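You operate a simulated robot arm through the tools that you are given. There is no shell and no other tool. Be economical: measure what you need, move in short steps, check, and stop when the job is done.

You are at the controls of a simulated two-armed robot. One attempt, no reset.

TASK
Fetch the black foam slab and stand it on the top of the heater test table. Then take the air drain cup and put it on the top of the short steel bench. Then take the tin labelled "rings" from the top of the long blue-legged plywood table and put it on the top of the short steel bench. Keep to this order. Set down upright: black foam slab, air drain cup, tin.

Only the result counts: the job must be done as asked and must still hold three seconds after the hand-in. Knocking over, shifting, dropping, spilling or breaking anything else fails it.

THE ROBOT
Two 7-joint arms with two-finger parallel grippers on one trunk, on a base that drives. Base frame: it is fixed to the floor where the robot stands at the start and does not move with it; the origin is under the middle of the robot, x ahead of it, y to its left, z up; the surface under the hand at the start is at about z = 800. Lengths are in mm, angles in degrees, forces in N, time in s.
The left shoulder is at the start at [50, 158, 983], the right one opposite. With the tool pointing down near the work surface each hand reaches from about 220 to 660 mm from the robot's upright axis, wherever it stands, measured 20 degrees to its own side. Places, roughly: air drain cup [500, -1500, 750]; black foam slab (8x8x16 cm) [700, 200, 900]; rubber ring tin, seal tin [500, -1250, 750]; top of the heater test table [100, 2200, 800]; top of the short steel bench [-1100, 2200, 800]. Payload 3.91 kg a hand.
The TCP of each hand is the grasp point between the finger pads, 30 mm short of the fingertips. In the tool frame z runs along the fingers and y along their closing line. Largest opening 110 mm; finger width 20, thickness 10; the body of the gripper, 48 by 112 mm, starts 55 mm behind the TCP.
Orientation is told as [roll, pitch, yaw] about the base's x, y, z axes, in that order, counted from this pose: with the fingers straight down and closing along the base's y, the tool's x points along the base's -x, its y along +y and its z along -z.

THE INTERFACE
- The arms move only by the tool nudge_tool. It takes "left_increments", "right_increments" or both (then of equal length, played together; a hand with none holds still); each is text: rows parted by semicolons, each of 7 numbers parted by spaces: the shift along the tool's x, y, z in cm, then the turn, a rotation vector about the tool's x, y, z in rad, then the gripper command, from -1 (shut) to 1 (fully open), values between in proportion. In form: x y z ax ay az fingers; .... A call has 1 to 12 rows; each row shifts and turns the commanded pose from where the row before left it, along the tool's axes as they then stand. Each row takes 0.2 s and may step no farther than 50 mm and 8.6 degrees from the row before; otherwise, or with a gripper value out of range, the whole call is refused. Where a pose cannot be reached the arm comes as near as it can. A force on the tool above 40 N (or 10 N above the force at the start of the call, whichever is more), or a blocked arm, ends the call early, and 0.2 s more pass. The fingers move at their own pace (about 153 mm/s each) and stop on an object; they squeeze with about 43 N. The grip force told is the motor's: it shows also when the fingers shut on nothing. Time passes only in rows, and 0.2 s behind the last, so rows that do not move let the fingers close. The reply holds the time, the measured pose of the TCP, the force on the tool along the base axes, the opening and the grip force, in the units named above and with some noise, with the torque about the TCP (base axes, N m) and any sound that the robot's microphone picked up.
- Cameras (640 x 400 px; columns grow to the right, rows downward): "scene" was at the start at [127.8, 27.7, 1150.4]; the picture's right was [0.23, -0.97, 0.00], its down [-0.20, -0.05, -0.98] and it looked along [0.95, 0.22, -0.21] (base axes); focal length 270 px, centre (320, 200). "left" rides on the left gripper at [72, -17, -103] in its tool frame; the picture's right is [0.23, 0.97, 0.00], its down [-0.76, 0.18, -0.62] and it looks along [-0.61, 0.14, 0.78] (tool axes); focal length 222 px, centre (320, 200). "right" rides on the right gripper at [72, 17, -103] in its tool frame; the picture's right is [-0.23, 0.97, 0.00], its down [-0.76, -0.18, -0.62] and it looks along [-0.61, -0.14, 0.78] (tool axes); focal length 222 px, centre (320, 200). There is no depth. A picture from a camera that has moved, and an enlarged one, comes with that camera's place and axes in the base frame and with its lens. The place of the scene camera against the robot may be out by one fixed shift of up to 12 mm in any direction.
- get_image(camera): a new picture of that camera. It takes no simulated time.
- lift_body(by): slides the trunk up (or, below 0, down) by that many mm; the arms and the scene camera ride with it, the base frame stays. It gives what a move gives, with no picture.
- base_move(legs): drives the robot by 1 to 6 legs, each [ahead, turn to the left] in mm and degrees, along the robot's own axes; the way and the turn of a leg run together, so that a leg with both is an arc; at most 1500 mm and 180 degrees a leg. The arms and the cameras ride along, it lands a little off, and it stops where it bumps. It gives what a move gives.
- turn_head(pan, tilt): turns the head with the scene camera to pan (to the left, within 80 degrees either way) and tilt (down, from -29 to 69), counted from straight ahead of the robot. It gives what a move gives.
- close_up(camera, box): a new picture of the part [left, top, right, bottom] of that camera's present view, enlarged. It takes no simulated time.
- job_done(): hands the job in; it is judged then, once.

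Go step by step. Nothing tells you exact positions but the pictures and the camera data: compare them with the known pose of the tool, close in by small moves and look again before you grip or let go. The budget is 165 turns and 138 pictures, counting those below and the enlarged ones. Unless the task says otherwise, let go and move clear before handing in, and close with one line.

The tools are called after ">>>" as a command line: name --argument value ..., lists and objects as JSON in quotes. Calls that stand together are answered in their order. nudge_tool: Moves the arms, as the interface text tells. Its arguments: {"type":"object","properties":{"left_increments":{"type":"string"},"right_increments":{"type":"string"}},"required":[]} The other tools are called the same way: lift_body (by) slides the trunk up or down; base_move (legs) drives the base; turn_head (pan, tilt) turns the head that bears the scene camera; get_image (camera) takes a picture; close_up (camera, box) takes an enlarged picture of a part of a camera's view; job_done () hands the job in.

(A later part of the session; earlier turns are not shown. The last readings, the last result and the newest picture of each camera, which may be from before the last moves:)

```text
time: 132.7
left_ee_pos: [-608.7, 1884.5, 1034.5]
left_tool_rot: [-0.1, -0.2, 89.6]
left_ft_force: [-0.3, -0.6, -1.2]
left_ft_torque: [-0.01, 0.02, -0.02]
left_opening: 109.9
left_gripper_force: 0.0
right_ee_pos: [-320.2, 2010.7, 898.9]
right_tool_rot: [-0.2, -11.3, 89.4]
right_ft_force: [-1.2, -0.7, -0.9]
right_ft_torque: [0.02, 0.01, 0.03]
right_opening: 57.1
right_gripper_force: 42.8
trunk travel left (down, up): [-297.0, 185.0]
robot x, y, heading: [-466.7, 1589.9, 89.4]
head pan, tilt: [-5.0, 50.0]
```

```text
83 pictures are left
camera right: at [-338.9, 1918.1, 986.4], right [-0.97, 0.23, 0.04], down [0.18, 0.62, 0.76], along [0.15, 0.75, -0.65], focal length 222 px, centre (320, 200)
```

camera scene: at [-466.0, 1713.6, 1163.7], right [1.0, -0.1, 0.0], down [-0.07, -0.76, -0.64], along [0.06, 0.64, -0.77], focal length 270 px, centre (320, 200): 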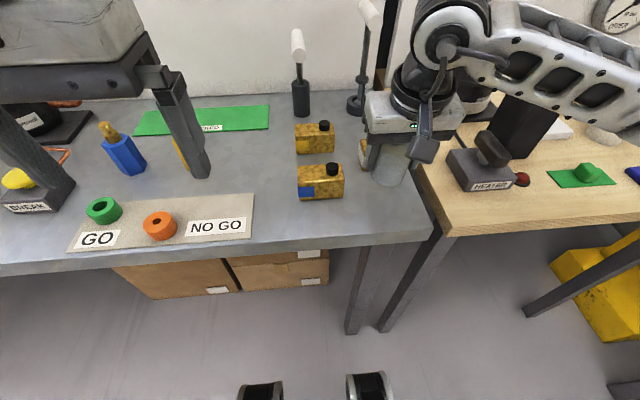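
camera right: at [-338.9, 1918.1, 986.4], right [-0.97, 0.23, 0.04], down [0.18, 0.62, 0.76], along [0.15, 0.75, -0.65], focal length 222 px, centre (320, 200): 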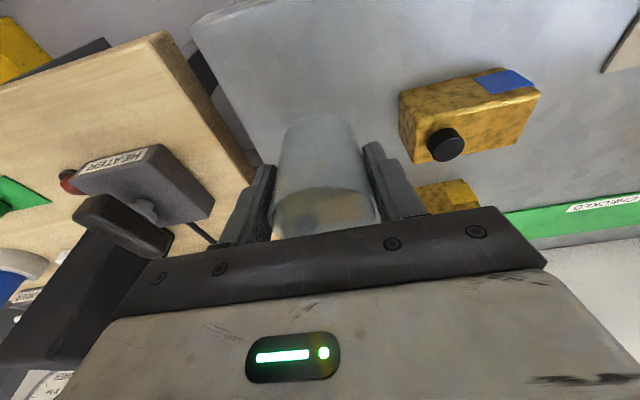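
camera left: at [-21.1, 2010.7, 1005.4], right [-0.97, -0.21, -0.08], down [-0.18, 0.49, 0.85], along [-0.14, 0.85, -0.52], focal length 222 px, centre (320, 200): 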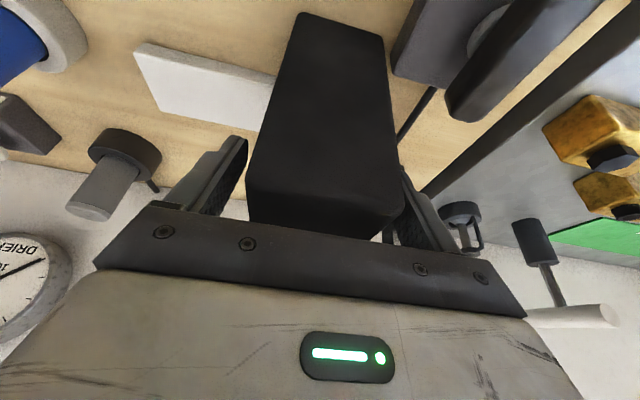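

The cup's bottom is about 50 mm above the bench, but the finger is near the gold block. I'll shift 8 mm right and 20 mm back, then descend.

>>> nudge_tool --right_increments "1 -0.4 -0.2 0 0 0 -0.15;1 -0.4 -0.2 0 0 0 -0.15;0.2 0 1 0 0 0 -0.15;0.2 0 1 0 0 0 -0.15;0.2 0 1 0 0 0 -0.15;0 0 0 0 0 0 -0.15"

>>> close_up --camera "scene" --box '[260, 60, 520, 260]'

>>> get_image --camera "right"

```text
time: 134.1
left_ee_pos: [-607.9, 1886.1, 1033.6]
left_tool_rot: [-0.2, -0.2, 89.8]
left_ft_force: [-0.7, 1.0, 0.3]
left_ft_torque: [0.02, 0.02, 0.01]
left_opening: 109.7
left_gripper_force: 0.1
right_ee_pos: [-313.0, 1991.3, 868.1]
right_tool_rot: [-0.1, -11.3, 89.4]
right_ft_force: [0.8, -1.1, -0.5]
right_ft_torque: [-0.01, 0.05, -0.01]
right_opening: 57.2
right_gripper_force: 43.3
trunk travel left (down, up): [-297.0, 185.0]
robot x, y, heading: [-470.1, 1591.2, 89.8]
head pan, tilt: [-5.0, 50.0]
```

```text
2.00 times, centred on (390, 160) of scene
camera zoom: at [-466.0, 1713.7, 1163.6], right [1.0, -0.1, 0.0], down [-0.07, -0.76, -0.64], along [0.06, 0.64, -0.77], focal length 541 px, centre (180, 280)
```

zoom: 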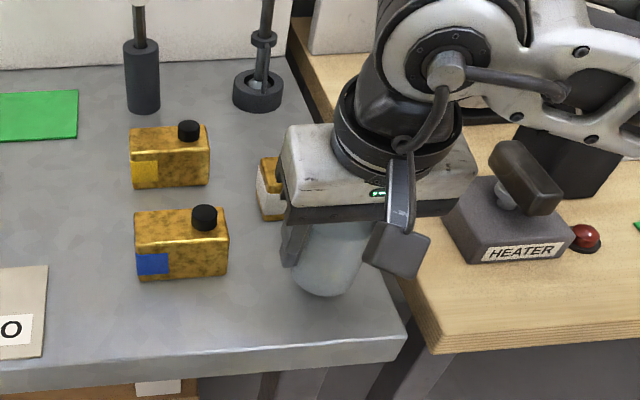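

```text
81 pictures are left
camera right: at [-331.0, 1897.7, 955.6], right [-0.97, 0.23, 0.04], down [0.18, 0.62, 0.76], along [0.15, 0.75, -0.65], focal length 222 px, centre (320, 200)
```

right: 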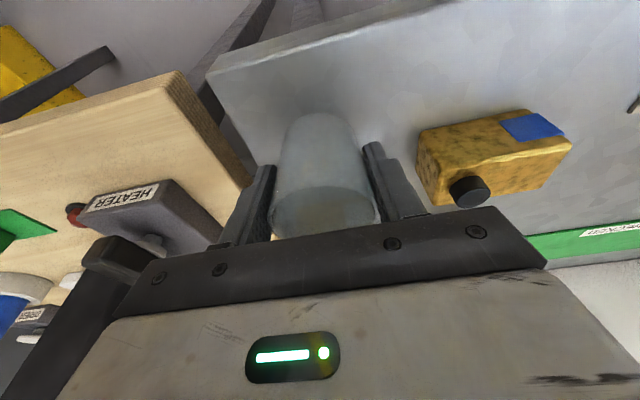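

Good clearance now. I'm lowering until light contact.

>>> nudge_tool --right_increments "0.1 0 0.5 0 0 0 -0.15;0.1 0 0.5 0 0 0 -0.15;0.06 0 0.3 0 0 0 -0.15;0.04 0 0.2 0 0 0 -0.15;0.04 0 0.2 0 0 0 -0.15"

```text
time: 135.3
left_ee_pos: [-608.3, 1886.1, 1033.7]
left_tool_rot: [-0.1, -0.2, 89.7]
left_ft_force: [-0.2, 0.2, -0.5]
left_ft_torque: [-0.01, -0.02, 0.01]
left_opening: 110.0
left_gripper_force: 0.0
right_ee_pos: [-313.5, 1990.8, 851.3]
right_tool_rot: [-0.1, -11.2, 89.4]
right_ft_force: [-0.6, 0.0, -0.5]
right_ft_torque: [0.0, -0.04, -0.01]
right_opening: 57.1
right_gripper_force: 42.6
trunk travel left (down, up): [-297.0, 185.0]
robot x, y, heading: [-472.7, 1593.0, 89.7]
head pan, tilt: [-5.0, 50.0]
```

>>> nudge_tool --right_increments "0.04 0 0.2 0 0 0 -0.15;0.04 0 0.2 0 0 0 -0.15;0.03 0 0.15 0 0 0 -0.15;0 0 0 0 0 0 -0.15"

>>> close_up --camera "scene" --box '[260, 60, 520, 260]'

```text
time: 136.3
left_ee_pos: [-608.3, 1883.9, 1034.3]
left_tool_rot: [-0.2, -0.4, 89.6]
left_ft_force: [-0.5, -0.1, -0.1]
left_ft_torque: [0.02, 0.03, -0.01]
left_opening: 109.9
left_gripper_force: 0.2
right_ee_pos: [-313.4, 1990.0, 848.1]
right_tool_rot: [0.0, -11.9, 89.4]
right_ft_force: [1.9, -1.6, 29.0]
right_ft_torque: [-0.1, -0.04, -0.04]
right_opening: 57.3
right_gripper_force: 42.8
trunk travel left (down, up): [-297.0, 185.0]
robot x, y, heading: [-467.5, 1589.6, 89.7]
head pan, tilt: [-5.0, 50.0]
```

```text
2.00 times, centred on (390, 160) of scene
camera zoom: at [-466.6, 1712.0, 1164.1], right [1.0, -0.1, 0.0], down [-0.07, -0.76, -0.64], along [0.06, 0.64, -0.76], focal length 541 px, centre (180, 280)
```

zoom: 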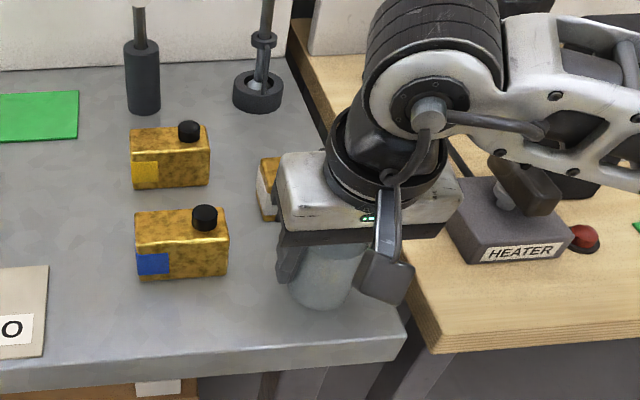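

Contact. I'm easing the push before releasing.

>>> nudge_tool --right_increments "-0.03 0 -0.15 0 0 0 -0.15;-0.02 0 -0.1 0 0 0 -0.15;0 0 0 0 0 0 -0.15"

```text
time: 137.1
left_ee_pos: [-608.3, 1885.3, 1034.7]
left_tool_rot: [-0.2, -0.2, 89.7]
left_ft_force: [0.1, 1.0, 0.2]
left_ft_torque: [0.02, 0.03, 0.02]
left_opening: 110.0
left_gripper_force: 0.1
right_ee_pos: [-312.4, 1990.5, 848.1]
right_tool_rot: [-0.1, -11.3, 89.4]
right_ft_force: [0.6, 6.2, 15.9]
right_ft_torque: [0.42, 0.12, -0.03]
right_opening: 57.5
right_gripper_force: 42.7
trunk travel left (down, up): [-297.0, 185.0]
robot x, y, heading: [-467.3, 1594.5, 89.4]
head pan, tilt: [-5.0, 50.0]
```

>>> nudge_tool --right_increments "-0.02 0 -0.1 0 0 0 -0.15;0 0 0 0 0 0 -0.15;0 0 0 0 0 0 0.1;0 0 0 0 0 0 0.2;0 0 0 0 0 0 0.35;0 0 0 0 0 0 0.45;0 0 0 0 0 0 0.45"

>>> get_image --camera "right"

>>> close_up --camera "scene" --box '[260, 60, 520, 260]'

```text
time: 138.7
left_ee_pos: [-609.1, 1884.6, 1034.3]
left_tool_rot: [-0.2, -0.2, 89.7]
left_ft_force: [0.5, 0.1, 0.3]
left_ft_torque: [-0.02, 0.02, 0.0]
left_opening: 110.1
left_gripper_force: 0.1
right_ee_pos: [-313.2, 1989.6, 847.9]
right_tool_rot: [-0.2, -11.4, 89.4]
right_ft_force: [0.0, -0.6, 0.6]
right_ft_torque: [0.03, -0.02, 0.02]
right_opening: 79.9
right_gripper_force: 0.2
trunk travel left (down, up): [-297.0, 185.0]
robot x, y, heading: [-467.9, 1593.9, 89.4]
head pan, tilt: [-5.0, 50.0]
```

```text
79 pictures are left
camera right: at [-331.4, 1897.2, 936.1], right [-0.97, 0.23, 0.04], down [0.18, 0.62, 0.76], along [0.15, 0.75, -0.65], focal length 222 px, centre (320, 200)
```

right: 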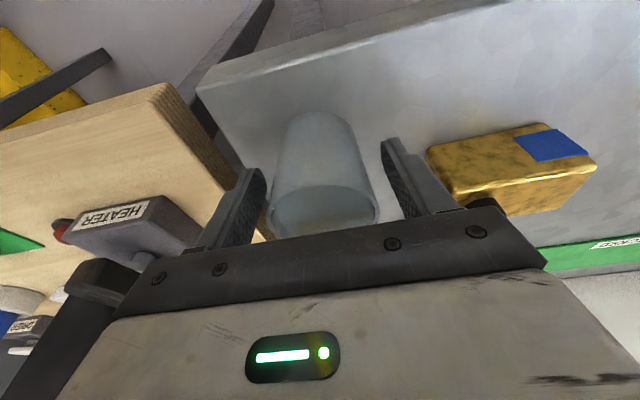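

```text
2.00 times, centred on (390, 160) of scene
camera zoom: at [-466.0, 1713.6, 1163.6], right [1.0, -0.1, 0.0], down [-0.07, -0.76, -0.64], along [0.06, 0.64, -0.77], focal length 541 px, centre (180, 280)
```

zoom: 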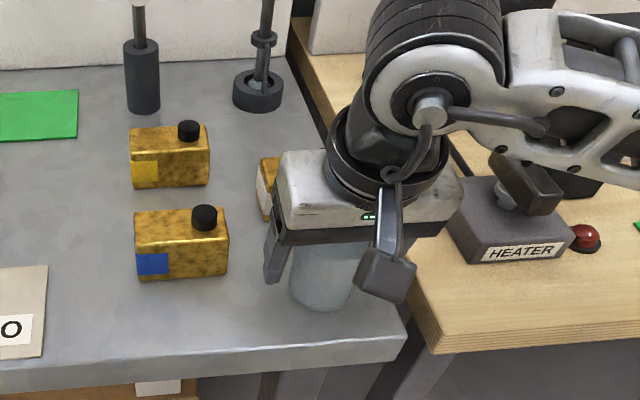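

The cup stands free. I'm rising straight up with the trunk.

>>> lift_body --by 160

>>> get_image --camera "scene"

```text
time: 140.5
left_ee_pos: [-608.0, 1884.4, 1193.4]
left_tool_rot: [-0.2, -0.1, 89.6]
left_ft_force: [-1.0, -0.2, 0.1]
left_ft_torque: [0.03, -0.01, -0.02]
left_opening: 110.1
left_gripper_force: 0.1
right_ee_pos: [-313.2, 1988.9, 1008.9]
right_tool_rot: [-0.1, -11.3, 89.4]
right_ft_force: [1.1, -0.6, -0.2]
right_ft_torque: [-0.04, 0.01, -0.03]
right_opening: 79.6
right_gripper_force: 0.2
trunk travel left (down, up): [-457.0, 25.0]
robot x, y, heading: [-471.8, 1590.1, 89.5]
head pan, tilt: [-5.0, 50.0]
```

```text
77 pictures are left
camera scene: at [-466.0, 1713.7, 1323.6], right [1.0, -0.1, 0.0], down [-0.07, -0.76, -0.64], along [0.06, 0.64, -0.77], focal length 270 px, centre (320, 200)
```

scene: 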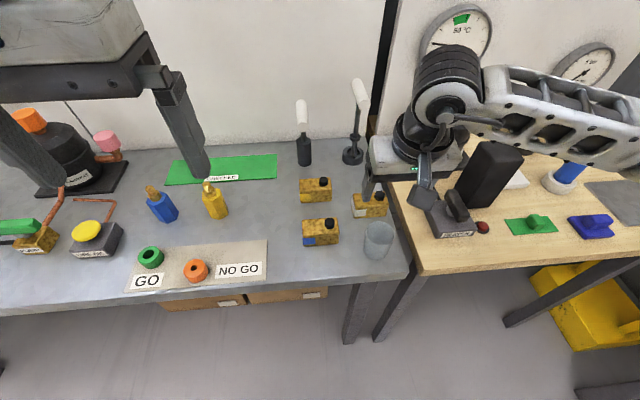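

The cup is on the bench, and the clear spot for the tin is around (-555, 2120). I'll retract and raise the right hand, then drive back for the tin.

>>> nudge_tool --right_increments "0 0 -3 0 0.1 0 1;2 0 -3 0 0.1 0 1;3 0 -3 0 0 0 1;3 0 -3 0 0 0 1;0 0 -3 0 0 0 1"

>>> base_move --legs '[[-350, 0], [0, -174.3], [1300, 0], [1310, 0], [0, 84.8]]'

>>> turn_head --pan 8 --tilt 25

>>> get_image --camera "scene"

```text
time: 141.7
left_ee_pos: [-607.3, 1885.9, 1193.2]
left_tool_rot: [-0.2, -0.2, 89.8]
left_ft_force: [0.2, -1.0, 0.1]
left_ft_torque: [0.02, 0.03, 0.0]
left_opening: 110.1
left_gripper_force: 0.1
right_ee_pos: [-314.1, 1900.7, 1158.2]
right_tool_rot: [-0.1, 0.2, 89.4]
right_ft_force: [0.0, 0.7, 0.0]
right_ft_torque: [0.01, -0.01, 0.02]
right_opening: 110.2
right_gripper_force: 0.1
trunk travel left (down, up): [-457.0, 25.0]
robot x, y, heading: [-470.9, 1589.2, 89.6]
head pan, tilt: [-5.0, 50.0]
```

```text
time: 166.9
left_ee_pos: [281.5, -1173.4, 1193.4]
left_tool_rot: [-0.1, -0.3, 4.5]
left_ft_force: [0.0, 0.8, 0.4]
left_ft_torque: [0.01, 0.05, 0.01]
left_opening: 109.9
left_gripper_force: 0.1
right_ee_pos: [321.8, -1466.5, 1156.0]
right_tool_rot: [0.0, 0.2, 4.3]
right_ft_force: [0.0, 0.0, -0.6]
right_ft_torque: [0.0, -0.04, -0.01]
right_opening: 110.2
right_gripper_force: 0.0
trunk travel left (down, up): [-457.0, 25.0]
robot x, y, heading: [-3.3, -1337.6, 4.5]
head pan, tilt: [-5.0, 50.0]
```

```text
time: 167.8
left_ee_pos: [280.3, -1174.2, 1193.5]
left_tool_rot: [-0.2, -0.2, 4.5]
left_ft_force: [0.5, -0.7, 0.1]
left_ft_torque: [0.03, 0.0, 0.0]
left_opening: 110.1
left_gripper_force: 0.1
right_ee_pos: [321.3, -1466.7, 1156.1]
right_tool_rot: [-0.2, 0.2, 4.3]
right_ft_force: [1.0, 0.4, -0.2]
right_ft_torque: [-0.01, 0.0, 0.01]
right_opening: 110.1
right_gripper_force: 0.0
trunk travel left (down, up): [-457.0, 25.0]
robot x, y, heading: [-2.8, -1335.0, 4.4]
head pan, tilt: [8.0, 25.0]
```

```text
76 pictures are left
camera scene: at [125.3, -1307.0, 1361.0], right [0.21, -0.98, 0.0], down [-0.41, -0.09, -0.91], along [0.89, 0.19, -0.42], focal length 270 px, centre (320, 200)
```

scene: 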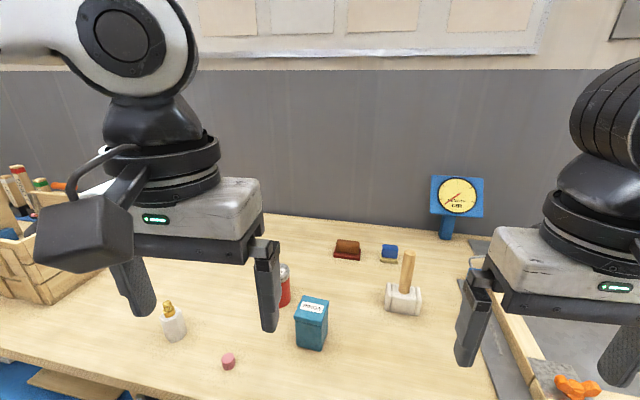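

The robot faces the tin with heading 4.4°, which nicely matches the tin's slight yaw. I'll drive 100 mm ahead and look from the left wrist.

>>> base_move --legs '[[100, 0]]'

>>> lift_body --by -90

>>> nudge_tool --left_increments "-2.5 -1.4 0 0 0 0 1;-2.5 -1.4 0 0 0 0 1;-2.5 -1.4 0 0 0 0 1"

>>> turn_head --pan 8 --tilt 40

>>> get_image --camera "left"

>>> get_image --camera "scene"

```text
time: 168.9
left_ee_pos: [379.5, -1166.4, 1193.4]
left_tool_rot: [-0.1, 0.0, 4.5]
left_ft_force: [-0.3, 0.0, -0.5]
left_ft_torque: [-0.03, 0.01, 0.0]
left_opening: 109.7
left_gripper_force: 0.1
right_ee_pos: [420.6, -1459.1, 1155.9]
right_tool_rot: [-0.1, 0.2, 4.2]
right_ft_force: [-0.5, 0.6, 0.1]
right_ft_torque: [-0.01, 0.02, 0.04]
right_opening: 110.0
right_gripper_force: 0.1
trunk travel left (down, up): [-457.0, 25.0]
robot x, y, heading: [98.2, -1330.4, 4.5]
head pan, tilt: [8.0, 25.0]
```

```text
time: 170.2
left_ee_pos: [379.3, -1167.5, 1102.7]
left_tool_rot: [-0.1, -0.2, 4.4]
left_ft_force: [-0.1, 0.5, 0.7]
left_ft_torque: [0.01, -0.02, -0.02]
left_opening: 109.8
left_gripper_force: 0.0
right_ee_pos: [419.4, -1459.4, 1066.7]
right_tool_rot: [-0.1, 0.1, 4.3]
right_ft_force: [0.2, -0.1, -0.1]
right_ft_torque: [-0.02, -0.02, 0.04]
right_opening: 110.0
right_gripper_force: 0.0
trunk travel left (down, up): [-367.0, 115.0]
robot x, y, heading: [94.7, -1327.6, 4.7]
head pan, tilt: [8.0, 25.0]
```

```text
time: 171.0
left_ee_pos: [457.8, -1202.6, 1102.5]
left_tool_rot: [-0.1, -0.2, 4.7]
left_ft_force: [-0.7, -0.1, -0.6]
left_ft_torque: [-0.02, 0.0, 0.02]
left_opening: 109.9
left_gripper_force: 0.0
right_ee_pos: [420.7, -1459.5, 1066.0]
right_tool_rot: [0.0, 0.2, 4.2]
right_ft_force: [0.4, 0.4, -0.6]
right_ft_torque: [-0.02, 0.04, -0.02]
right_opening: 109.8
right_gripper_force: 0.2
trunk travel left (down, up): [-367.0, 115.0]
robot x, y, heading: [95.9, -1329.0, 4.3]
head pan, tilt: [8.0, 25.0]
```

```text
time: 171.8
left_ee_pos: [455.8, -1203.9, 1103.8]
left_tool_rot: [-0.3, -0.2, 4.5]
left_ft_force: [0.6, 0.1, 0.7]
left_ft_torque: [-0.01, 0.0, 0.0]
left_opening: 110.3
left_gripper_force: 0.1
right_ee_pos: [419.4, -1459.6, 1066.1]
right_tool_rot: [-0.1, 0.1, 4.3]
right_ft_force: [-0.4, -0.1, -1.0]
right_ft_torque: [0.03, -0.01, 0.02]
right_opening: 110.0
right_gripper_force: 0.0
trunk travel left (down, up): [-367.0, 115.0]
robot x, y, heading: [95.9, -1327.9, 4.4]
head pan, tilt: [8.0, 40.0]
```

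```text
75 pictures are left
camera left: at [384.3, -1224.8, 1206.5], right [-0.3, 0.95, 0.0], down [0.74, 0.24, 0.63], along [0.6, 0.19, -0.78], focal length 222 px, centre (320, 200)
```

left: 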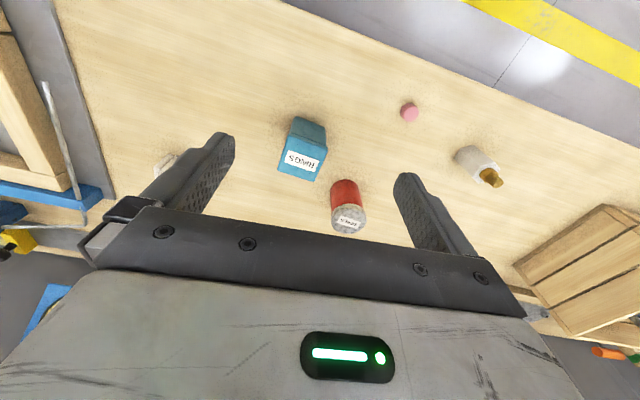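

```text
74 pictures are left
camera scene: at [216.9, -1301.0, 1247.8], right [0.21, -0.98, 0.0], down [-0.63, -0.14, -0.77], along [0.75, 0.16, -0.64], focal length 270 px, centre (320, 200)
```

scene: 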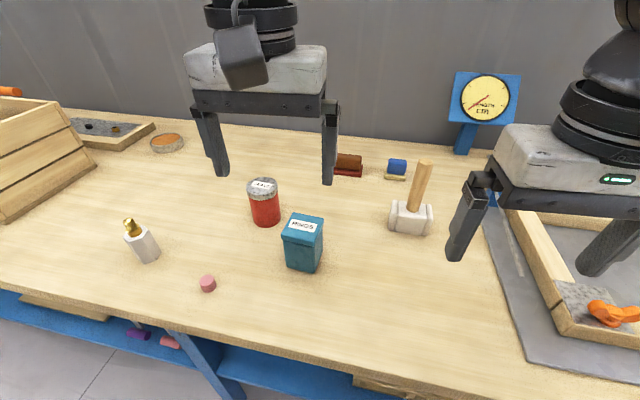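

>>> close_up --camera "left" --box '[240, 90, 420, 240]'

>>> close_up --camera "scene" --box '[220, 160, 380, 290]'

```text
2.67 times, centred on (330, 165) of left
camera zoom: at [384.3, -1224.8, 1206.5], right [-0.3, 0.95, 0.0], down [0.74, 0.24, 0.63], along [0.6, 0.19, -0.78], focal length 592 px, centre (293, 293)
```

zoom: 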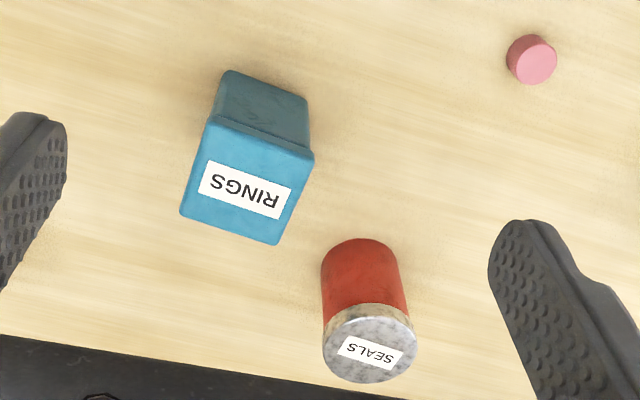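

```text
3.08 times, centred on (300, 225) of scene
camera zoom: at [216.9, -1301.0, 1247.8], right [0.21, -0.98, 0.0], down [-0.63, -0.14, -0.77], along [0.75, 0.16, -0.64], focal length 832 px, centre (382, 123)
```

zoom: 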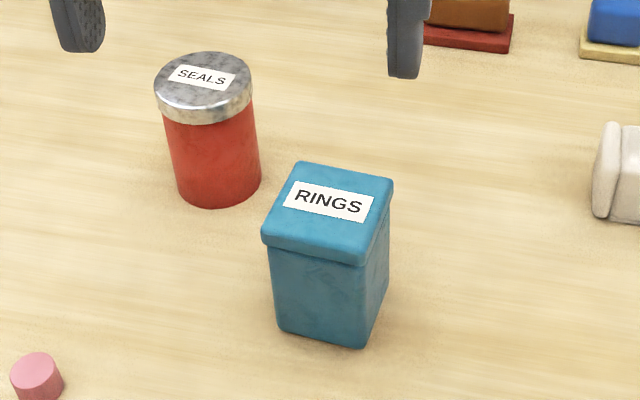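

The tin is centred at (553, -1201), about 65 mm square with its top at z≈897 and yaw ≈ -3°. I'm moving the left hand above it with matched yaw.

>>> nudge_tool --left_increments "0 0 0 0 0 0.13 1;-1.93 0.16 2.86 0 0 0 1;-1.93 0.16 2.86 0 0 0 1;-1.93 0.16 2.86 0 0 0 1;-1.93 0.16 2.86 0 0 0 1;-1.93 0.16 2.86 0 0 0 1;0 0 0 0 0 0 1"

>>> get_image --camera "left"

>>> get_image --camera "scene"

```text
time: 173.4
left_ee_pos: [528.5, -1161.5, 966.7]
left_tool_rot: [-0.2, -0.3, -3.0]
left_ft_force: [0.4, -1.5, 0.0]
left_ft_torque: [-0.01, -0.02, 0.02]
left_opening: 109.9
left_gripper_force: 0.1
left hand out of reach, approached as far as the arm can: row 3, 4, 5, 6
right_ee_pos: [419.2, -1459.3, 1067.0]
right_tool_rot: [-0.1, 0.1, 4.3]
right_ft_force: [0.7, -0.1, -1.0]
right_ft_torque: [-0.03, 0.01, 0.01]
right_opening: 110.1
right_gripper_force: 0.1
trunk travel left (down, up): [-367.0, 115.0]
robot x, y, heading: [95.2, -1328.0, 4.2]
head pan, tilt: [8.0, 40.0]
```

```text
71 pictures are left
camera left: at [455.1, -1174.7, 1068.7], right [-0.18, 0.98, 0.0], down [0.77, 0.14, 0.63], along [0.62, 0.11, -0.78], focal length 222 px, centre (320, 200)
```

left: 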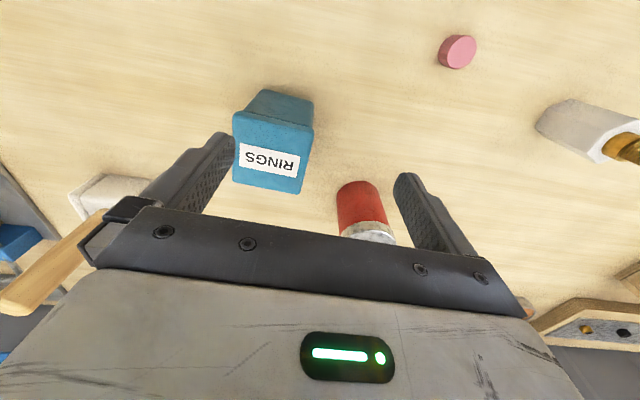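

```text
70 pictures are left
camera scene: at [216.9, -1301.0, 1247.8], right [0.21, -0.98, 0.0], down [-0.63, -0.14, -0.77], along [0.75, 0.16, -0.64], focal length 270 px, centre (320, 200)
```

scene: 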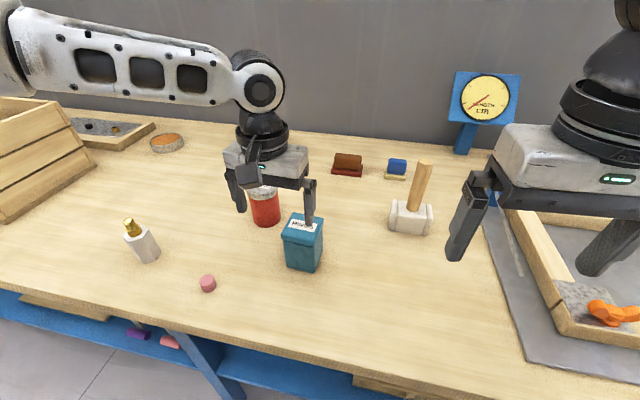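

The tin is too far inward for this heading. Raising the hand and turning the base right by 7.3° puts the tin squarely in front of the left arm.

>>> nudge_tool --left_increments "2 0 -3 0 0 0 1;2 0 -3 0 0 0 1;0 0 0 0 0 -0.13 1"

>>> base_move --legs '[[0, -7.3]]'

>>> get_image --camera "left"

```text
time: 174.2
left_ee_pos: [490.3, -1160.9, 1026.0]
left_tool_rot: [-0.1, -0.2, 4.7]
left_ft_force: [-0.4, 0.7, 0.3]
left_ft_torque: [-0.02, 0.01, 0.0]
left_opening: 109.7
left_gripper_force: 0.1
right_ee_pos: [419.2, -1458.3, 1065.5]
right_tool_rot: [-0.1, 0.1, 4.3]
right_ft_force: [0.2, 0.3, -0.2]
right_ft_torque: [0.01, 0.0, -0.02]
right_opening: 110.0
right_gripper_force: 0.0
trunk travel left (down, up): [-367.0, 115.0]
robot x, y, heading: [96.2, -1330.1, 4.5]
head pan, tilt: [8.0, 40.0]
```

```text
time: 175.2
left_ee_pos: [508.2, -1211.7, 1027.7]
left_tool_rot: [0.0, -0.3, -2.7]
left_ft_force: [0.1, -0.2, 0.0]
left_ft_torque: [0.05, -0.01, -0.01]
left_opening: 110.0
left_gripper_force: 0.1
right_ee_pos: [401.2, -1499.2, 1067.2]
right_tool_rot: [0.1, 0.1, -3.0]
right_ft_force: [0.0, -0.2, 0.1]
right_ft_torque: [0.0, 0.0, -0.01]
right_opening: 110.2
right_gripper_force: 0.1
trunk travel left (down, up): [-367.0, 115.0]
robot x, y, heading: [99.7, -1329.1, -2.8]
head pan, tilt: [8.0, 40.0]
```

```text
69 pictures are left
camera left: at [434.0, -1225.0, 1129.3], right [-0.18, 0.98, 0.0], down [0.77, 0.14, 0.63], along [0.62, 0.11, -0.78], focal length 222 px, centre (320, 200)
```

left: 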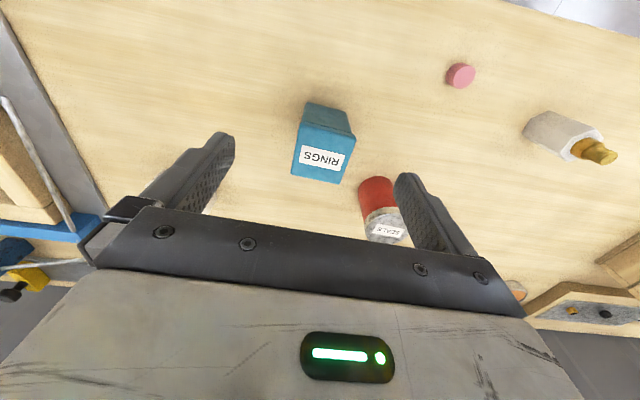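

The tin's centre is confirmed at (552, -1202). I'm moving over it.

>>> nudge_tool --left_increments "-1.5 0.4 2 0 0 0 1;-1.5 0.4 2 0 0 0 1;-1.5 0.4 2 0 0 0 1;0 0 0 0 0 0 1"

>>> get_image --camera "left"

>>> get_image --camera "scene"

```text
time: 176.2
left_ee_pos: [554.3, -1201.9, 965.1]
left_tool_rot: [-0.2, -0.1, -2.7]
left_ft_force: [0.5, 0.1, 0.3]
left_ft_torque: [-0.01, -0.04, -0.03]
left_opening: 109.9
left_gripper_force: 0.1
right_ee_pos: [401.5, -1498.4, 1067.9]
right_tool_rot: [-0.1, 0.1, -2.9]
right_ft_force: [-0.4, 0.0, 0.0]
right_ft_torque: [0.01, 0.03, 0.01]
right_opening: 110.1
right_gripper_force: 0.0
trunk travel left (down, up): [-367.0, 115.0]
robot x, y, heading: [96.1, -1327.7, -3.2]
head pan, tilt: [8.0, 40.0]
```

```text
68 pictures are left
camera left: at [479.9, -1214.5, 1068.7], right [-0.18, 0.98, 0.0], down [0.77, 0.14, 0.63], along [0.62, 0.11, -0.78], focal length 222 px, centre (320, 200)
```

left: 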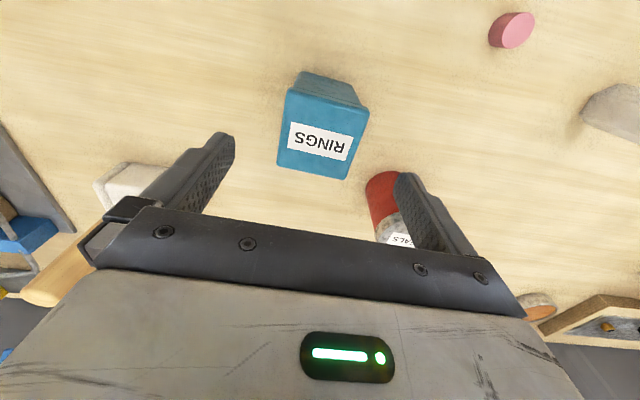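

```text
67 pictures are left
camera scene: at [218.5, -1316.6, 1247.8], right [0.09, -1.0, 0.0], down [-0.64, -0.06, -0.77], along [0.76, 0.07, -0.64], focal length 270 px, centre (320, 200)
```

scene: 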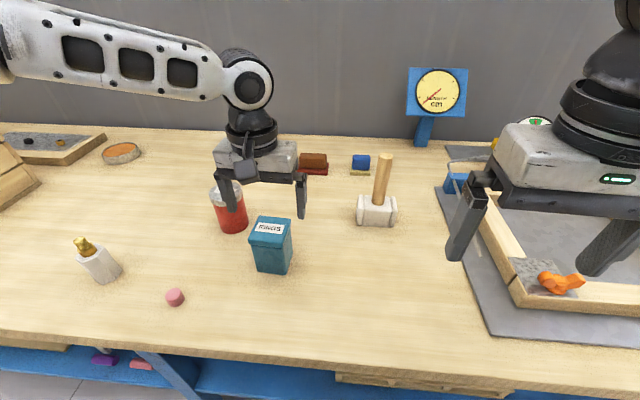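

Alignment is good: the lid centre is at (551, -1202) and the jar is well clear. I'm descending to z≈853.

>>> nudge_tool --left_increments "0.2 0 2.5 0 0 0 1;0 0 2.5 0 0 0 1;0 0 2.5 0 0 0 1;0 0 2.5 0 0 0 1;0 0 1.2 0 0 0 1;0 0 0 0 0 0 1"

>>> get_image --camera "left"

>>> close_up --camera "scene" --box '[180, 100, 420, 300]'

```text
time: 177.6
left_ee_pos: [536.0, -1176.6, 870.4]
left_tool_rot: [-0.2, -0.4, -2.7]
left_ft_force: [0.4, -0.9, -0.3]
left_ft_torque: [0.01, -0.01, 0.0]
left_opening: 110.3
left_gripper_force: 0.0
left hand out of reach, approached as far as the arm can: row 2, 3, 4, 5
right_ee_pos: [402.1, -1498.9, 1067.0]
right_tool_rot: [-0.1, 0.0, -3.0]
right_ft_force: [0.4, 0.5, 0.5]
right_ft_torque: [-0.01, -0.01, 0.03]
right_opening: 109.9
right_gripper_force: 0.0
trunk travel left (down, up): [-367.0, 115.0]
robot x, y, heading: [94.8, -1328.3, -2.9]
head pan, tilt: [8.0, 40.0]
```

```text
66 pictures are left
camera left: at [461.3, -1190.3, 972.1], right [-0.18, 0.98, -0.01], down [0.77, 0.14, 0.63], along [0.62, 0.11, -0.78], focal length 222 px, centre (320, 200)
```

left: 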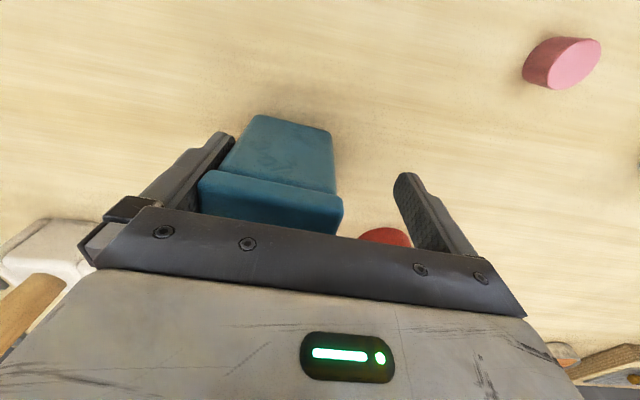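

```text
2.00 times, centred on (300, 200) of scene
camera zoom: at [218.6, -1316.7, 1247.8], right [0.09, -1.0, 0.0], down [-0.64, -0.06, -0.77], along [0.76, 0.07, -0.64], focal length 541 px, centre (360, 200)
```

zoom: 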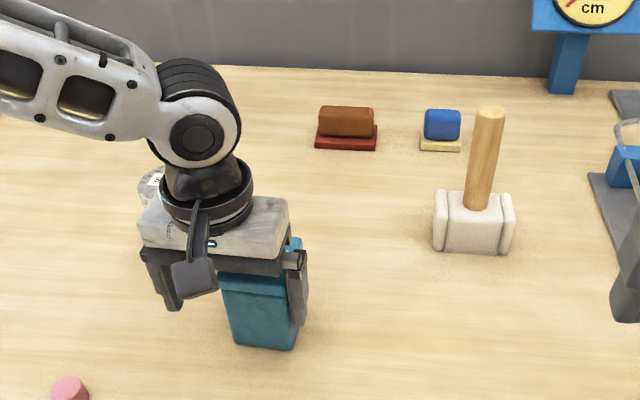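

The low reach made the hand drift sideways, with a finger now close beside the tin. I'll go straight up, then lower the trunk to get a better working height.

>>> nudge_tool --left_increments "0 0 -2 0 0 0 1;0 0 -3 0 0 0 1;0 0 -4 0 0 0 1;0 0 -4 0 0 0 1;0 0 -4 0 0 0 1"

>>> get_image --camera "left"

```text
time: 178.8
left_ee_pos: [536.3, -1175.9, 1041.2]
left_tool_rot: [-0.1, -0.2, -2.6]
left_ft_force: [0.3, -0.4, 1.0]
left_ft_torque: [-0.02, 0.03, 0.05]
left_opening: 110.1
left_gripper_force: 0.0
right_ee_pos: [400.6, -1498.7, 1067.3]
right_tool_rot: [-0.2, 0.1, -3.0]
right_ft_force: [-0.3, 0.1, 0.0]
right_ft_torque: [0.03, -0.01, -0.04]
right_opening: 110.0
right_gripper_force: 0.0
trunk travel left (down, up): [-367.0, 115.0]
robot x, y, heading: [97.3, -1329.1, -2.7]
head pan, tilt: [8.0, 40.0]
```

```text
64 pictures are left
camera left: at [462.2, -1189.0, 1144.0], right [-0.18, 0.98, 0.0], down [0.77, 0.14, 0.63], along [0.62, 0.11, -0.78], focal length 222 px, centre (320, 200)
```

left: 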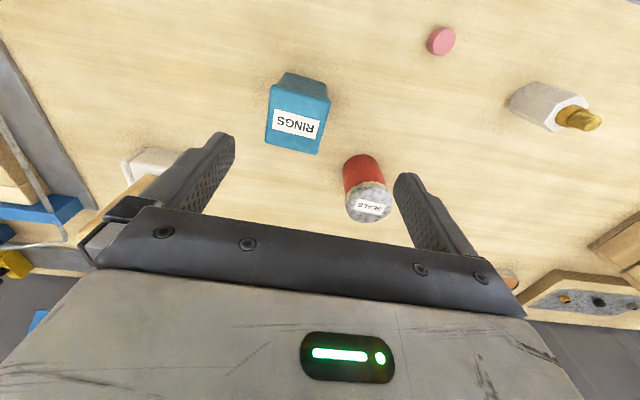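

The tin has not moved (551, -1199). I'll raise the hand a little, lower the trunk by 110 mm, tilt slightly and come over it again.

>>> nudge_tool --left_increments "1 -0.5 -4 0 0 0 1;0 -1 -3 0 0 0 1"

>>> lift_body --by -110

>>> nudge_tool --left_increments "0 0 0 0 -0.1 0 1;0 0 0 0 -0.1 0 1;-1.2 -0.5 0.8 0 0 0 1;-1.2 -0.4 0.8 0 0 0 1;0 0 0 0 0 0 1"

>>> get_image --camera "left"

```text
time: 179.3
left_ee_pos: [525.8, -1191.1, 1111.1]
left_tool_rot: [-0.1, -0.1, -2.7]
left_ft_force: [1.0, -0.2, 0.1]
left_ft_torque: [-0.03, 0.0, 0.04]
left_opening: 109.7
left_gripper_force: 0.2
right_ee_pos: [400.6, -1499.0, 1067.6]
right_tool_rot: [-0.1, 0.2, -2.9]
right_ft_force: [0.5, 0.3, 0.7]
right_ft_torque: [0.03, -0.02, 0.02]
right_opening: 109.8
right_gripper_force: 0.1
trunk travel left (down, up): [-367.0, 115.0]
robot x, y, heading: [96.3, -1329.8, -2.4]
head pan, tilt: [8.0, 40.0]
```

```text
time: 180.8
left_ee_pos: [526.1, -1190.1, 1001.9]
left_tool_rot: [-0.1, -0.2, -2.7]
left_ft_force: [0.1, -0.4, 0.1]
left_ft_torque: [-0.04, 0.0, -0.01]
left_opening: 109.8
left_gripper_force: 0.0
right_ee_pos: [400.8, -1498.7, 957.2]
right_tool_rot: [-0.1, 0.1, -3.0]
right_ft_force: [-0.2, 0.5, -0.1]
right_ft_torque: [-0.02, 0.02, 0.0]
right_opening: 110.1
right_gripper_force: 0.1
trunk travel left (down, up): [-257.0, 225.0]
robot x, y, heading: [96.6, -1328.4, -2.8]
head pan, tilt: [8.0, 40.0]
```

```text
time: 182.0
left_ee_pos: [553.5, -1201.9, 990.7]
left_tool_rot: [-0.2, -11.7, -2.7]
left_ft_force: [-0.4, 0.0, 0.2]
left_ft_torque: [0.01, 0.02, 0.02]
left_opening: 110.0
left_gripper_force: 0.1
right_ee_pos: [401.1, -1498.7, 957.3]
right_tool_rot: [-0.2, 0.2, -3.0]
right_ft_force: [-0.2, 0.3, -0.5]
right_ft_torque: [0.0, 0.01, 0.0]
right_opening: 109.9
right_gripper_force: 0.0
trunk travel left (down, up): [-257.0, 225.0]
robot x, y, heading: [92.9, -1330.2, -3.0]
head pan, tilt: [8.0, 40.0]
```

```text
63 pictures are left
camera left: at [459.1, -1213.3, 1076.5], right [-0.18, 0.98, -0.05], down [0.63, 0.15, 0.76], along [0.76, 0.1, -0.64], focal length 222 px, centre (320, 200)
```

left: 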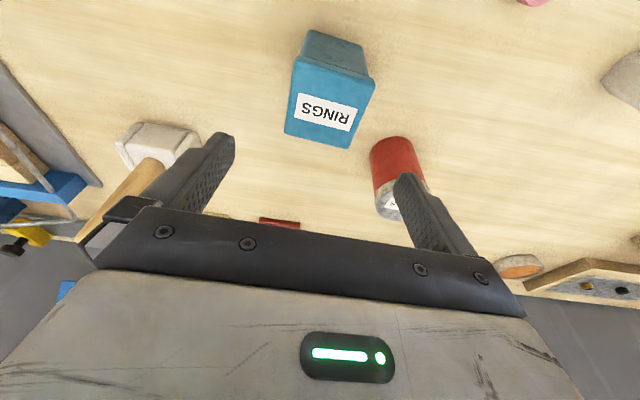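

The hand is on target, so I'm going down in two stages and watching for drift.

>>> nudge_tool --left_increments "0.5 0.1 2.4 0 0 0 1;0.5 0 2.4 0 0 0 1;0.5 0 2.4 0 0 0 1"

```text
time: 182.8
left_ee_pos: [552.6, -1199.7, 916.7]
left_tool_rot: [-0.1, -11.7, -2.6]
left_ft_force: [-0.4, 0.6, -0.1]
left_ft_torque: [-0.01, 0.01, -0.01]
left_opening: 110.1
left_gripper_force: 0.0
right_ee_pos: [401.4, -1498.0, 957.0]
right_tool_rot: [-0.1, 0.1, -3.1]
right_ft_force: [-0.3, 0.4, -0.4]
right_ft_torque: [0.04, 0.01, -0.01]
right_opening: 110.3
right_gripper_force: 0.1
trunk travel left (down, up): [-257.0, 225.0]
robot x, y, heading: [96.9, -1328.5, -2.5]
head pan, tilt: [8.0, 40.0]
```

>>> nudge_tool --left_increments "0.5 0 2.4 0 0 0 1;0.4 0 2 0 0 0 1;0.3 0 1.4 0 0 0 1;0 0 0 0 0 0 1"

>>> get_image --camera "left"

>>> close_up --camera "scene" --box '[180, 60, 420, 260]'

```text
time: 183.8
left_ee_pos: [551.6, -1201.8, 857.0]
left_tool_rot: [-0.1, -11.7, -2.7]
left_ft_force: [-0.5, 0.1, 0.7]
left_ft_torque: [0.0, 0.0, 0.0]
left_opening: 110.2
left_gripper_force: 0.0
right_ee_pos: [400.0, -1498.5, 957.2]
right_tool_rot: [-0.1, 0.1, -3.0]
right_ft_force: [0.4, -0.2, -0.5]
right_ft_torque: [-0.02, 0.0, 0.02]
right_opening: 110.0
right_gripper_force: 0.1
trunk travel left (down, up): [-257.0, 225.0]
robot x, y, heading: [91.3, -1331.0, -2.6]
head pan, tilt: [8.0, 40.0]
```

```text
62 pictures are left
camera left: at [458.7, -1212.8, 942.8], right [-0.18, 0.98, -0.05], down [0.63, 0.15, 0.76], along [0.76, 0.1, -0.64], focal length 222 px, centre (320, 200)
```

left: 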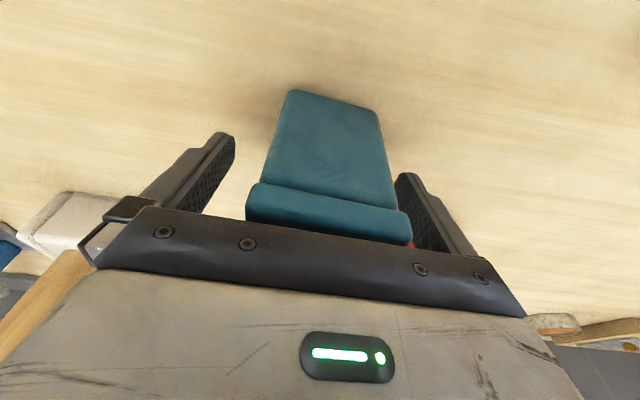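

```text
2.00 times, centred on (300, 160) of scene
camera zoom: at [218.6, -1316.6, 1137.8], right [0.09, -1.0, 0.0], down [-0.64, -0.06, -0.77], along [0.76, 0.07, -0.64], focal length 541 px, centre (360, 280)
```

zoom: 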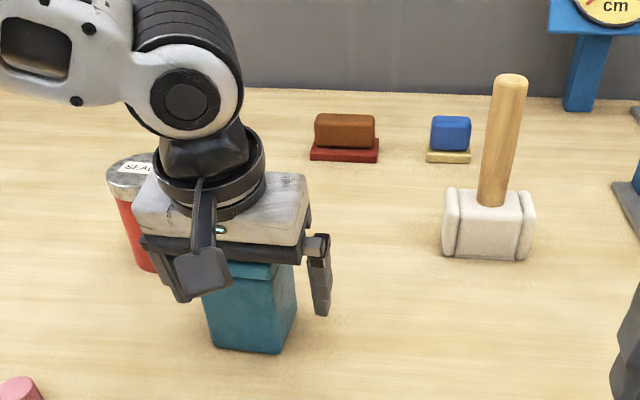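

The tin is between the fingers. I'll centre by 4 mm and close.

>>> nudge_tool --left_increments "0 0.4 0 0 0 0 0.9;0 0 0 0 0 0 0.5;0 0 0 0 0 0 0.2;0 0 0 0 0 0 -1;0 0 0 0 0 0 -1;0 0 0 0 0 0 -1"

>>> lift_body --by 15

>>> close_up --camera "scene" --box '[180, 60, 420, 260]'

```text
time: 185.2
left_ee_pos: [552.1, -1196.9, 856.0]
left_tool_rot: [-0.1, -11.7, -2.7]
left_ft_force: [-0.2, -0.9, -0.4]
left_ft_torque: [-0.07, 0.02, -0.03]
left_opening: 63.9
left_gripper_force: 42.7
right_ee_pos: [400.2, -1497.9, 955.7]
right_tool_rot: [-0.1, 0.1, -3.0]
right_ft_force: [-0.2, -0.8, -0.3]
right_ft_torque: [0.03, 0.0, 0.03]
right_opening: 110.2
right_gripper_force: 0.1
trunk travel left (down, up): [-257.0, 225.0]
robot x, y, heading: [95.8, -1331.0, -3.1]
head pan, tilt: [8.0, 40.0]
```

```text
time: 185.8
left_ee_pos: [552.2, -1197.1, 870.9]
left_tool_rot: [-0.1, -11.6, -2.6]
left_ft_force: [-0.4, 0.2, -2.5]
left_ft_torque: [-0.01, -0.01, 0.03]
left_opening: 63.8
left_gripper_force: 43.3
right_ee_pos: [402.0, -1498.6, 971.9]
right_tool_rot: [-0.1, 0.2, -3.0]
right_ft_force: [0.3, -0.3, -0.5]
right_ft_torque: [-0.03, 0.04, -0.01]
right_opening: 110.0
right_gripper_force: 0.0
trunk travel left (down, up): [-272.0, 210.0]
robot x, y, heading: [96.8, -1330.4, -2.8]
head pan, tilt: [8.0, 40.0]
```

```text
2.00 times, centred on (300, 160) of scene
camera zoom: at [218.9, -1316.5, 1152.8], right [0.09, -1.0, 0.0], down [-0.64, -0.06, -0.77], along [0.76, 0.07, -0.64], focal length 541 px, centre (360, 280)
```

zoom: 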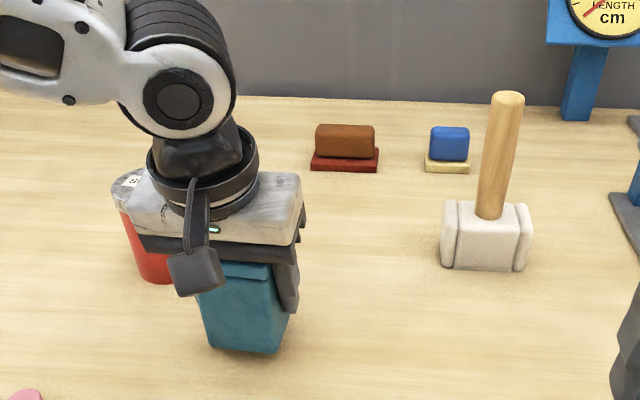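

The whole tin lifts together, so I'm lifting high, pulling in and driving to the steel bench.

>>> lift_body --by 195

>>> nudge_tool --left_increments "2 0 -0.4 0 0 0 -1;3 0 -0.6 0 0 0 -1;3 0 -0.6 0 0 0 -1;2 0 -0.4 0 0 0 -1"

>>> base_move --legs '[[-350, 0], [0, 96.2], [1280, 0], [1287, 0], [0, -3.4]]'

>>> turn_head --pan 0 --tilt 30

>>> get_image --camera "scene"

```text
time: 187.9
left_ee_pos: [551.9, -1196.5, 1065.8]
left_tool_rot: [-0.1, -11.6, -2.8]
left_ft_force: [-0.5, 0.1, -2.0]
left_ft_torque: [0.03, -0.03, -0.02]
left_opening: 63.9
left_gripper_force: 43.5
right_ee_pos: [399.7, -1497.7, 1167.2]
right_tool_rot: [-0.1, 0.1, -3.0]
right_ft_force: [0.1, -0.2, 0.1]
right_ft_torque: [-0.01, 0.05, 0.03]
right_opening: 110.0
right_gripper_force: 0.0
trunk travel left (down, up): [-467.0, 15.0]
robot x, y, heading: [92.7, -1329.3, -2.9]
head pan, tilt: [8.0, 40.0]
```

```text
time: 188.9
left_ee_pos: [449.6, -1192.8, 1065.6]
left_tool_rot: [-0.2, -11.7, -2.7]
left_ft_force: [0.3, -1.0, -1.9]
left_ft_torque: [-0.04, 0.01, -0.03]
left_opening: 63.8
left_gripper_force: 42.7
right_ee_pos: [400.3, -1499.6, 1167.1]
right_tool_rot: [-0.1, 0.1, -3.0]
right_ft_force: [0.1, -0.7, 0.6]
right_ft_torque: [0.0, 0.0, -0.01]
right_opening: 110.0
right_gripper_force: 0.0
trunk travel left (down, up): [-467.0, 15.0]
robot x, y, heading: [99.3, -1327.8, -3.1]
head pan, tilt: [8.0, 40.0]
```

```text
time: 207.9
left_ee_pos: [-614.1, 1607.8, 1066.2]
left_tool_rot: [-0.1, -11.7, 92.3]
left_ft_force: [0.1, 0.1, -1.1]
left_ft_torque: [-0.02, 0.02, 0.05]
left_opening: 64.0
left_gripper_force: 42.5
right_ee_pos: [-305.6, 1585.6, 1165.8]
right_tool_rot: [0.0, 0.1, 92.0]
right_ft_force: [-0.5, 0.2, -0.5]
right_ft_torque: [0.03, -0.01, 0.01]
right_opening: 110.1
right_gripper_force: 0.1
trunk travel left (down, up): [-467.0, 15.0]
robot x, y, heading: [-449.3, 1263.1, 92.3]
head pan, tilt: [8.0, 40.0]
```

```text
time: 208.6
left_ee_pos: [-613.6, 1607.6, 1065.3]
left_tool_rot: [-0.1, -11.6, 92.3]
left_ft_force: [-0.1, 0.6, -1.8]
left_ft_torque: [-0.01, 0.0, 0.01]
left_opening: 63.8
left_gripper_force: 42.6
right_ee_pos: [-305.7, 1585.6, 1167.5]
right_tool_rot: [-0.1, 0.0, 92.0]
right_ft_force: [-0.3, 0.4, 1.0]
right_ft_torque: [0.0, -0.02, -0.02]
right_opening: 110.2
right_gripper_force: 0.0
trunk travel left (down, up): [-467.0, 15.0]
robot x, y, heading: [-450.8, 1267.7, 92.0]
head pan, tilt: [0.0, 30.0]
```

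```text
59 pictures are left
camera scene: at [-456.6, 1404.3, 1363.1], right [1.0, 0.04, 0.0], down [0.02, -0.5, -0.87], along [-0.03, 0.87, -0.5], focal length 270 px, centre (320, 200)
```

scene: 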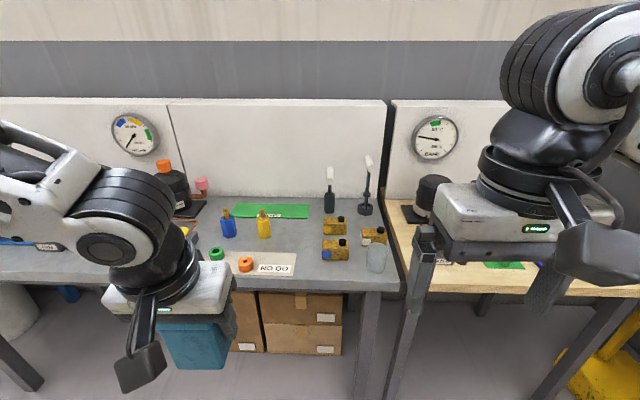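

The bench is ahead. I'm shifting a little right while approaching so the left arm lines up with the spot near (-557, 2125).

>>> base_move --legs '[[0, -9.8], [400, 0], [0, 7.6]]'

>>> turn_head --pan 5 --tilt 50

>>> get_image --camera "scene"

>>> get_image --camera "left"

```text
time: 212.4
left_ee_pos: [-546.1, 2013.3, 1065.6]
left_tool_rot: [-0.2, -11.7, 89.9]
left_ft_force: [-0.4, 0.2, -2.2]
left_ft_torque: [-0.01, -0.02, -0.01]
left_opening: 64.0
left_gripper_force: 42.7
right_ee_pos: [-238.9, 1976.9, 1166.7]
right_tool_rot: [-0.1, 0.2, 89.6]
right_ft_force: [0.0, 0.3, -0.1]
right_ft_torque: [-0.01, -0.01, 0.01]
right_opening: 109.9
right_gripper_force: 0.0
trunk travel left (down, up): [-467.0, 15.0]
robot x, y, heading: [-394.5, 1666.9, 89.6]
head pan, tilt: [0.0, 30.0]
```

```text
time: 213.2
left_ee_pos: [-545.2, 2013.1, 1065.2]
left_tool_rot: [-0.1, -11.6, 89.9]
left_ft_force: [-1.0, -0.5, -1.9]
left_ft_torque: [-0.03, 0.03, 0.0]
left_opening: 63.6
left_gripper_force: 42.9
right_ee_pos: [-237.4, 1977.6, 1166.6]
right_tool_rot: [-0.1, 0.2, 89.6]
right_ft_force: [0.4, 0.7, 0.4]
right_ft_torque: [-0.03, 0.01, 0.04]
right_opening: 109.7
right_gripper_force: 0.1
trunk travel left (down, up): [-467.0, 15.0]
robot x, y, heading: [-391.3, 1668.7, 89.8]
head pan, tilt: [5.0, 50.0]
```

```text
58 pictures are left
camera scene: at [-403.4, 1790.3, 1333.7], right [1.0, 0.08, 0.0], down [0.06, -0.76, -0.64], along [-0.05, 0.64, -0.77], focal length 270 px, centre (320, 200)
```

scene: 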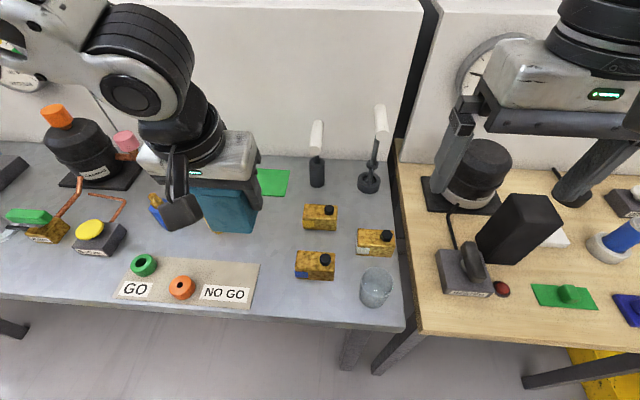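

```text
57 pictures are left
camera left: at [-529.7, 1922.0, 1151.5], right [-0.97, -0.22, -0.05], down [-0.18, 0.62, 0.76], along [-0.14, 0.75, -0.64], focal length 222 px, centre (320, 200)
```

left: 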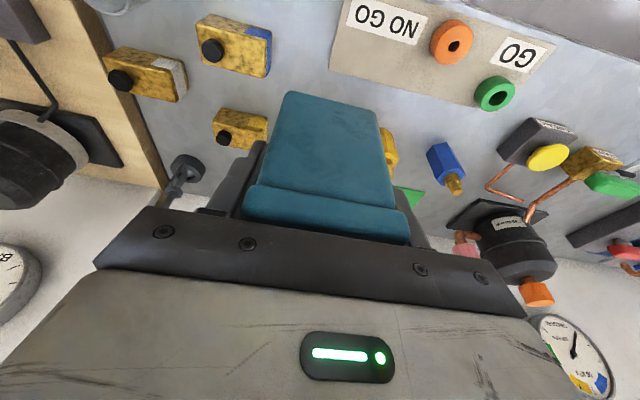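

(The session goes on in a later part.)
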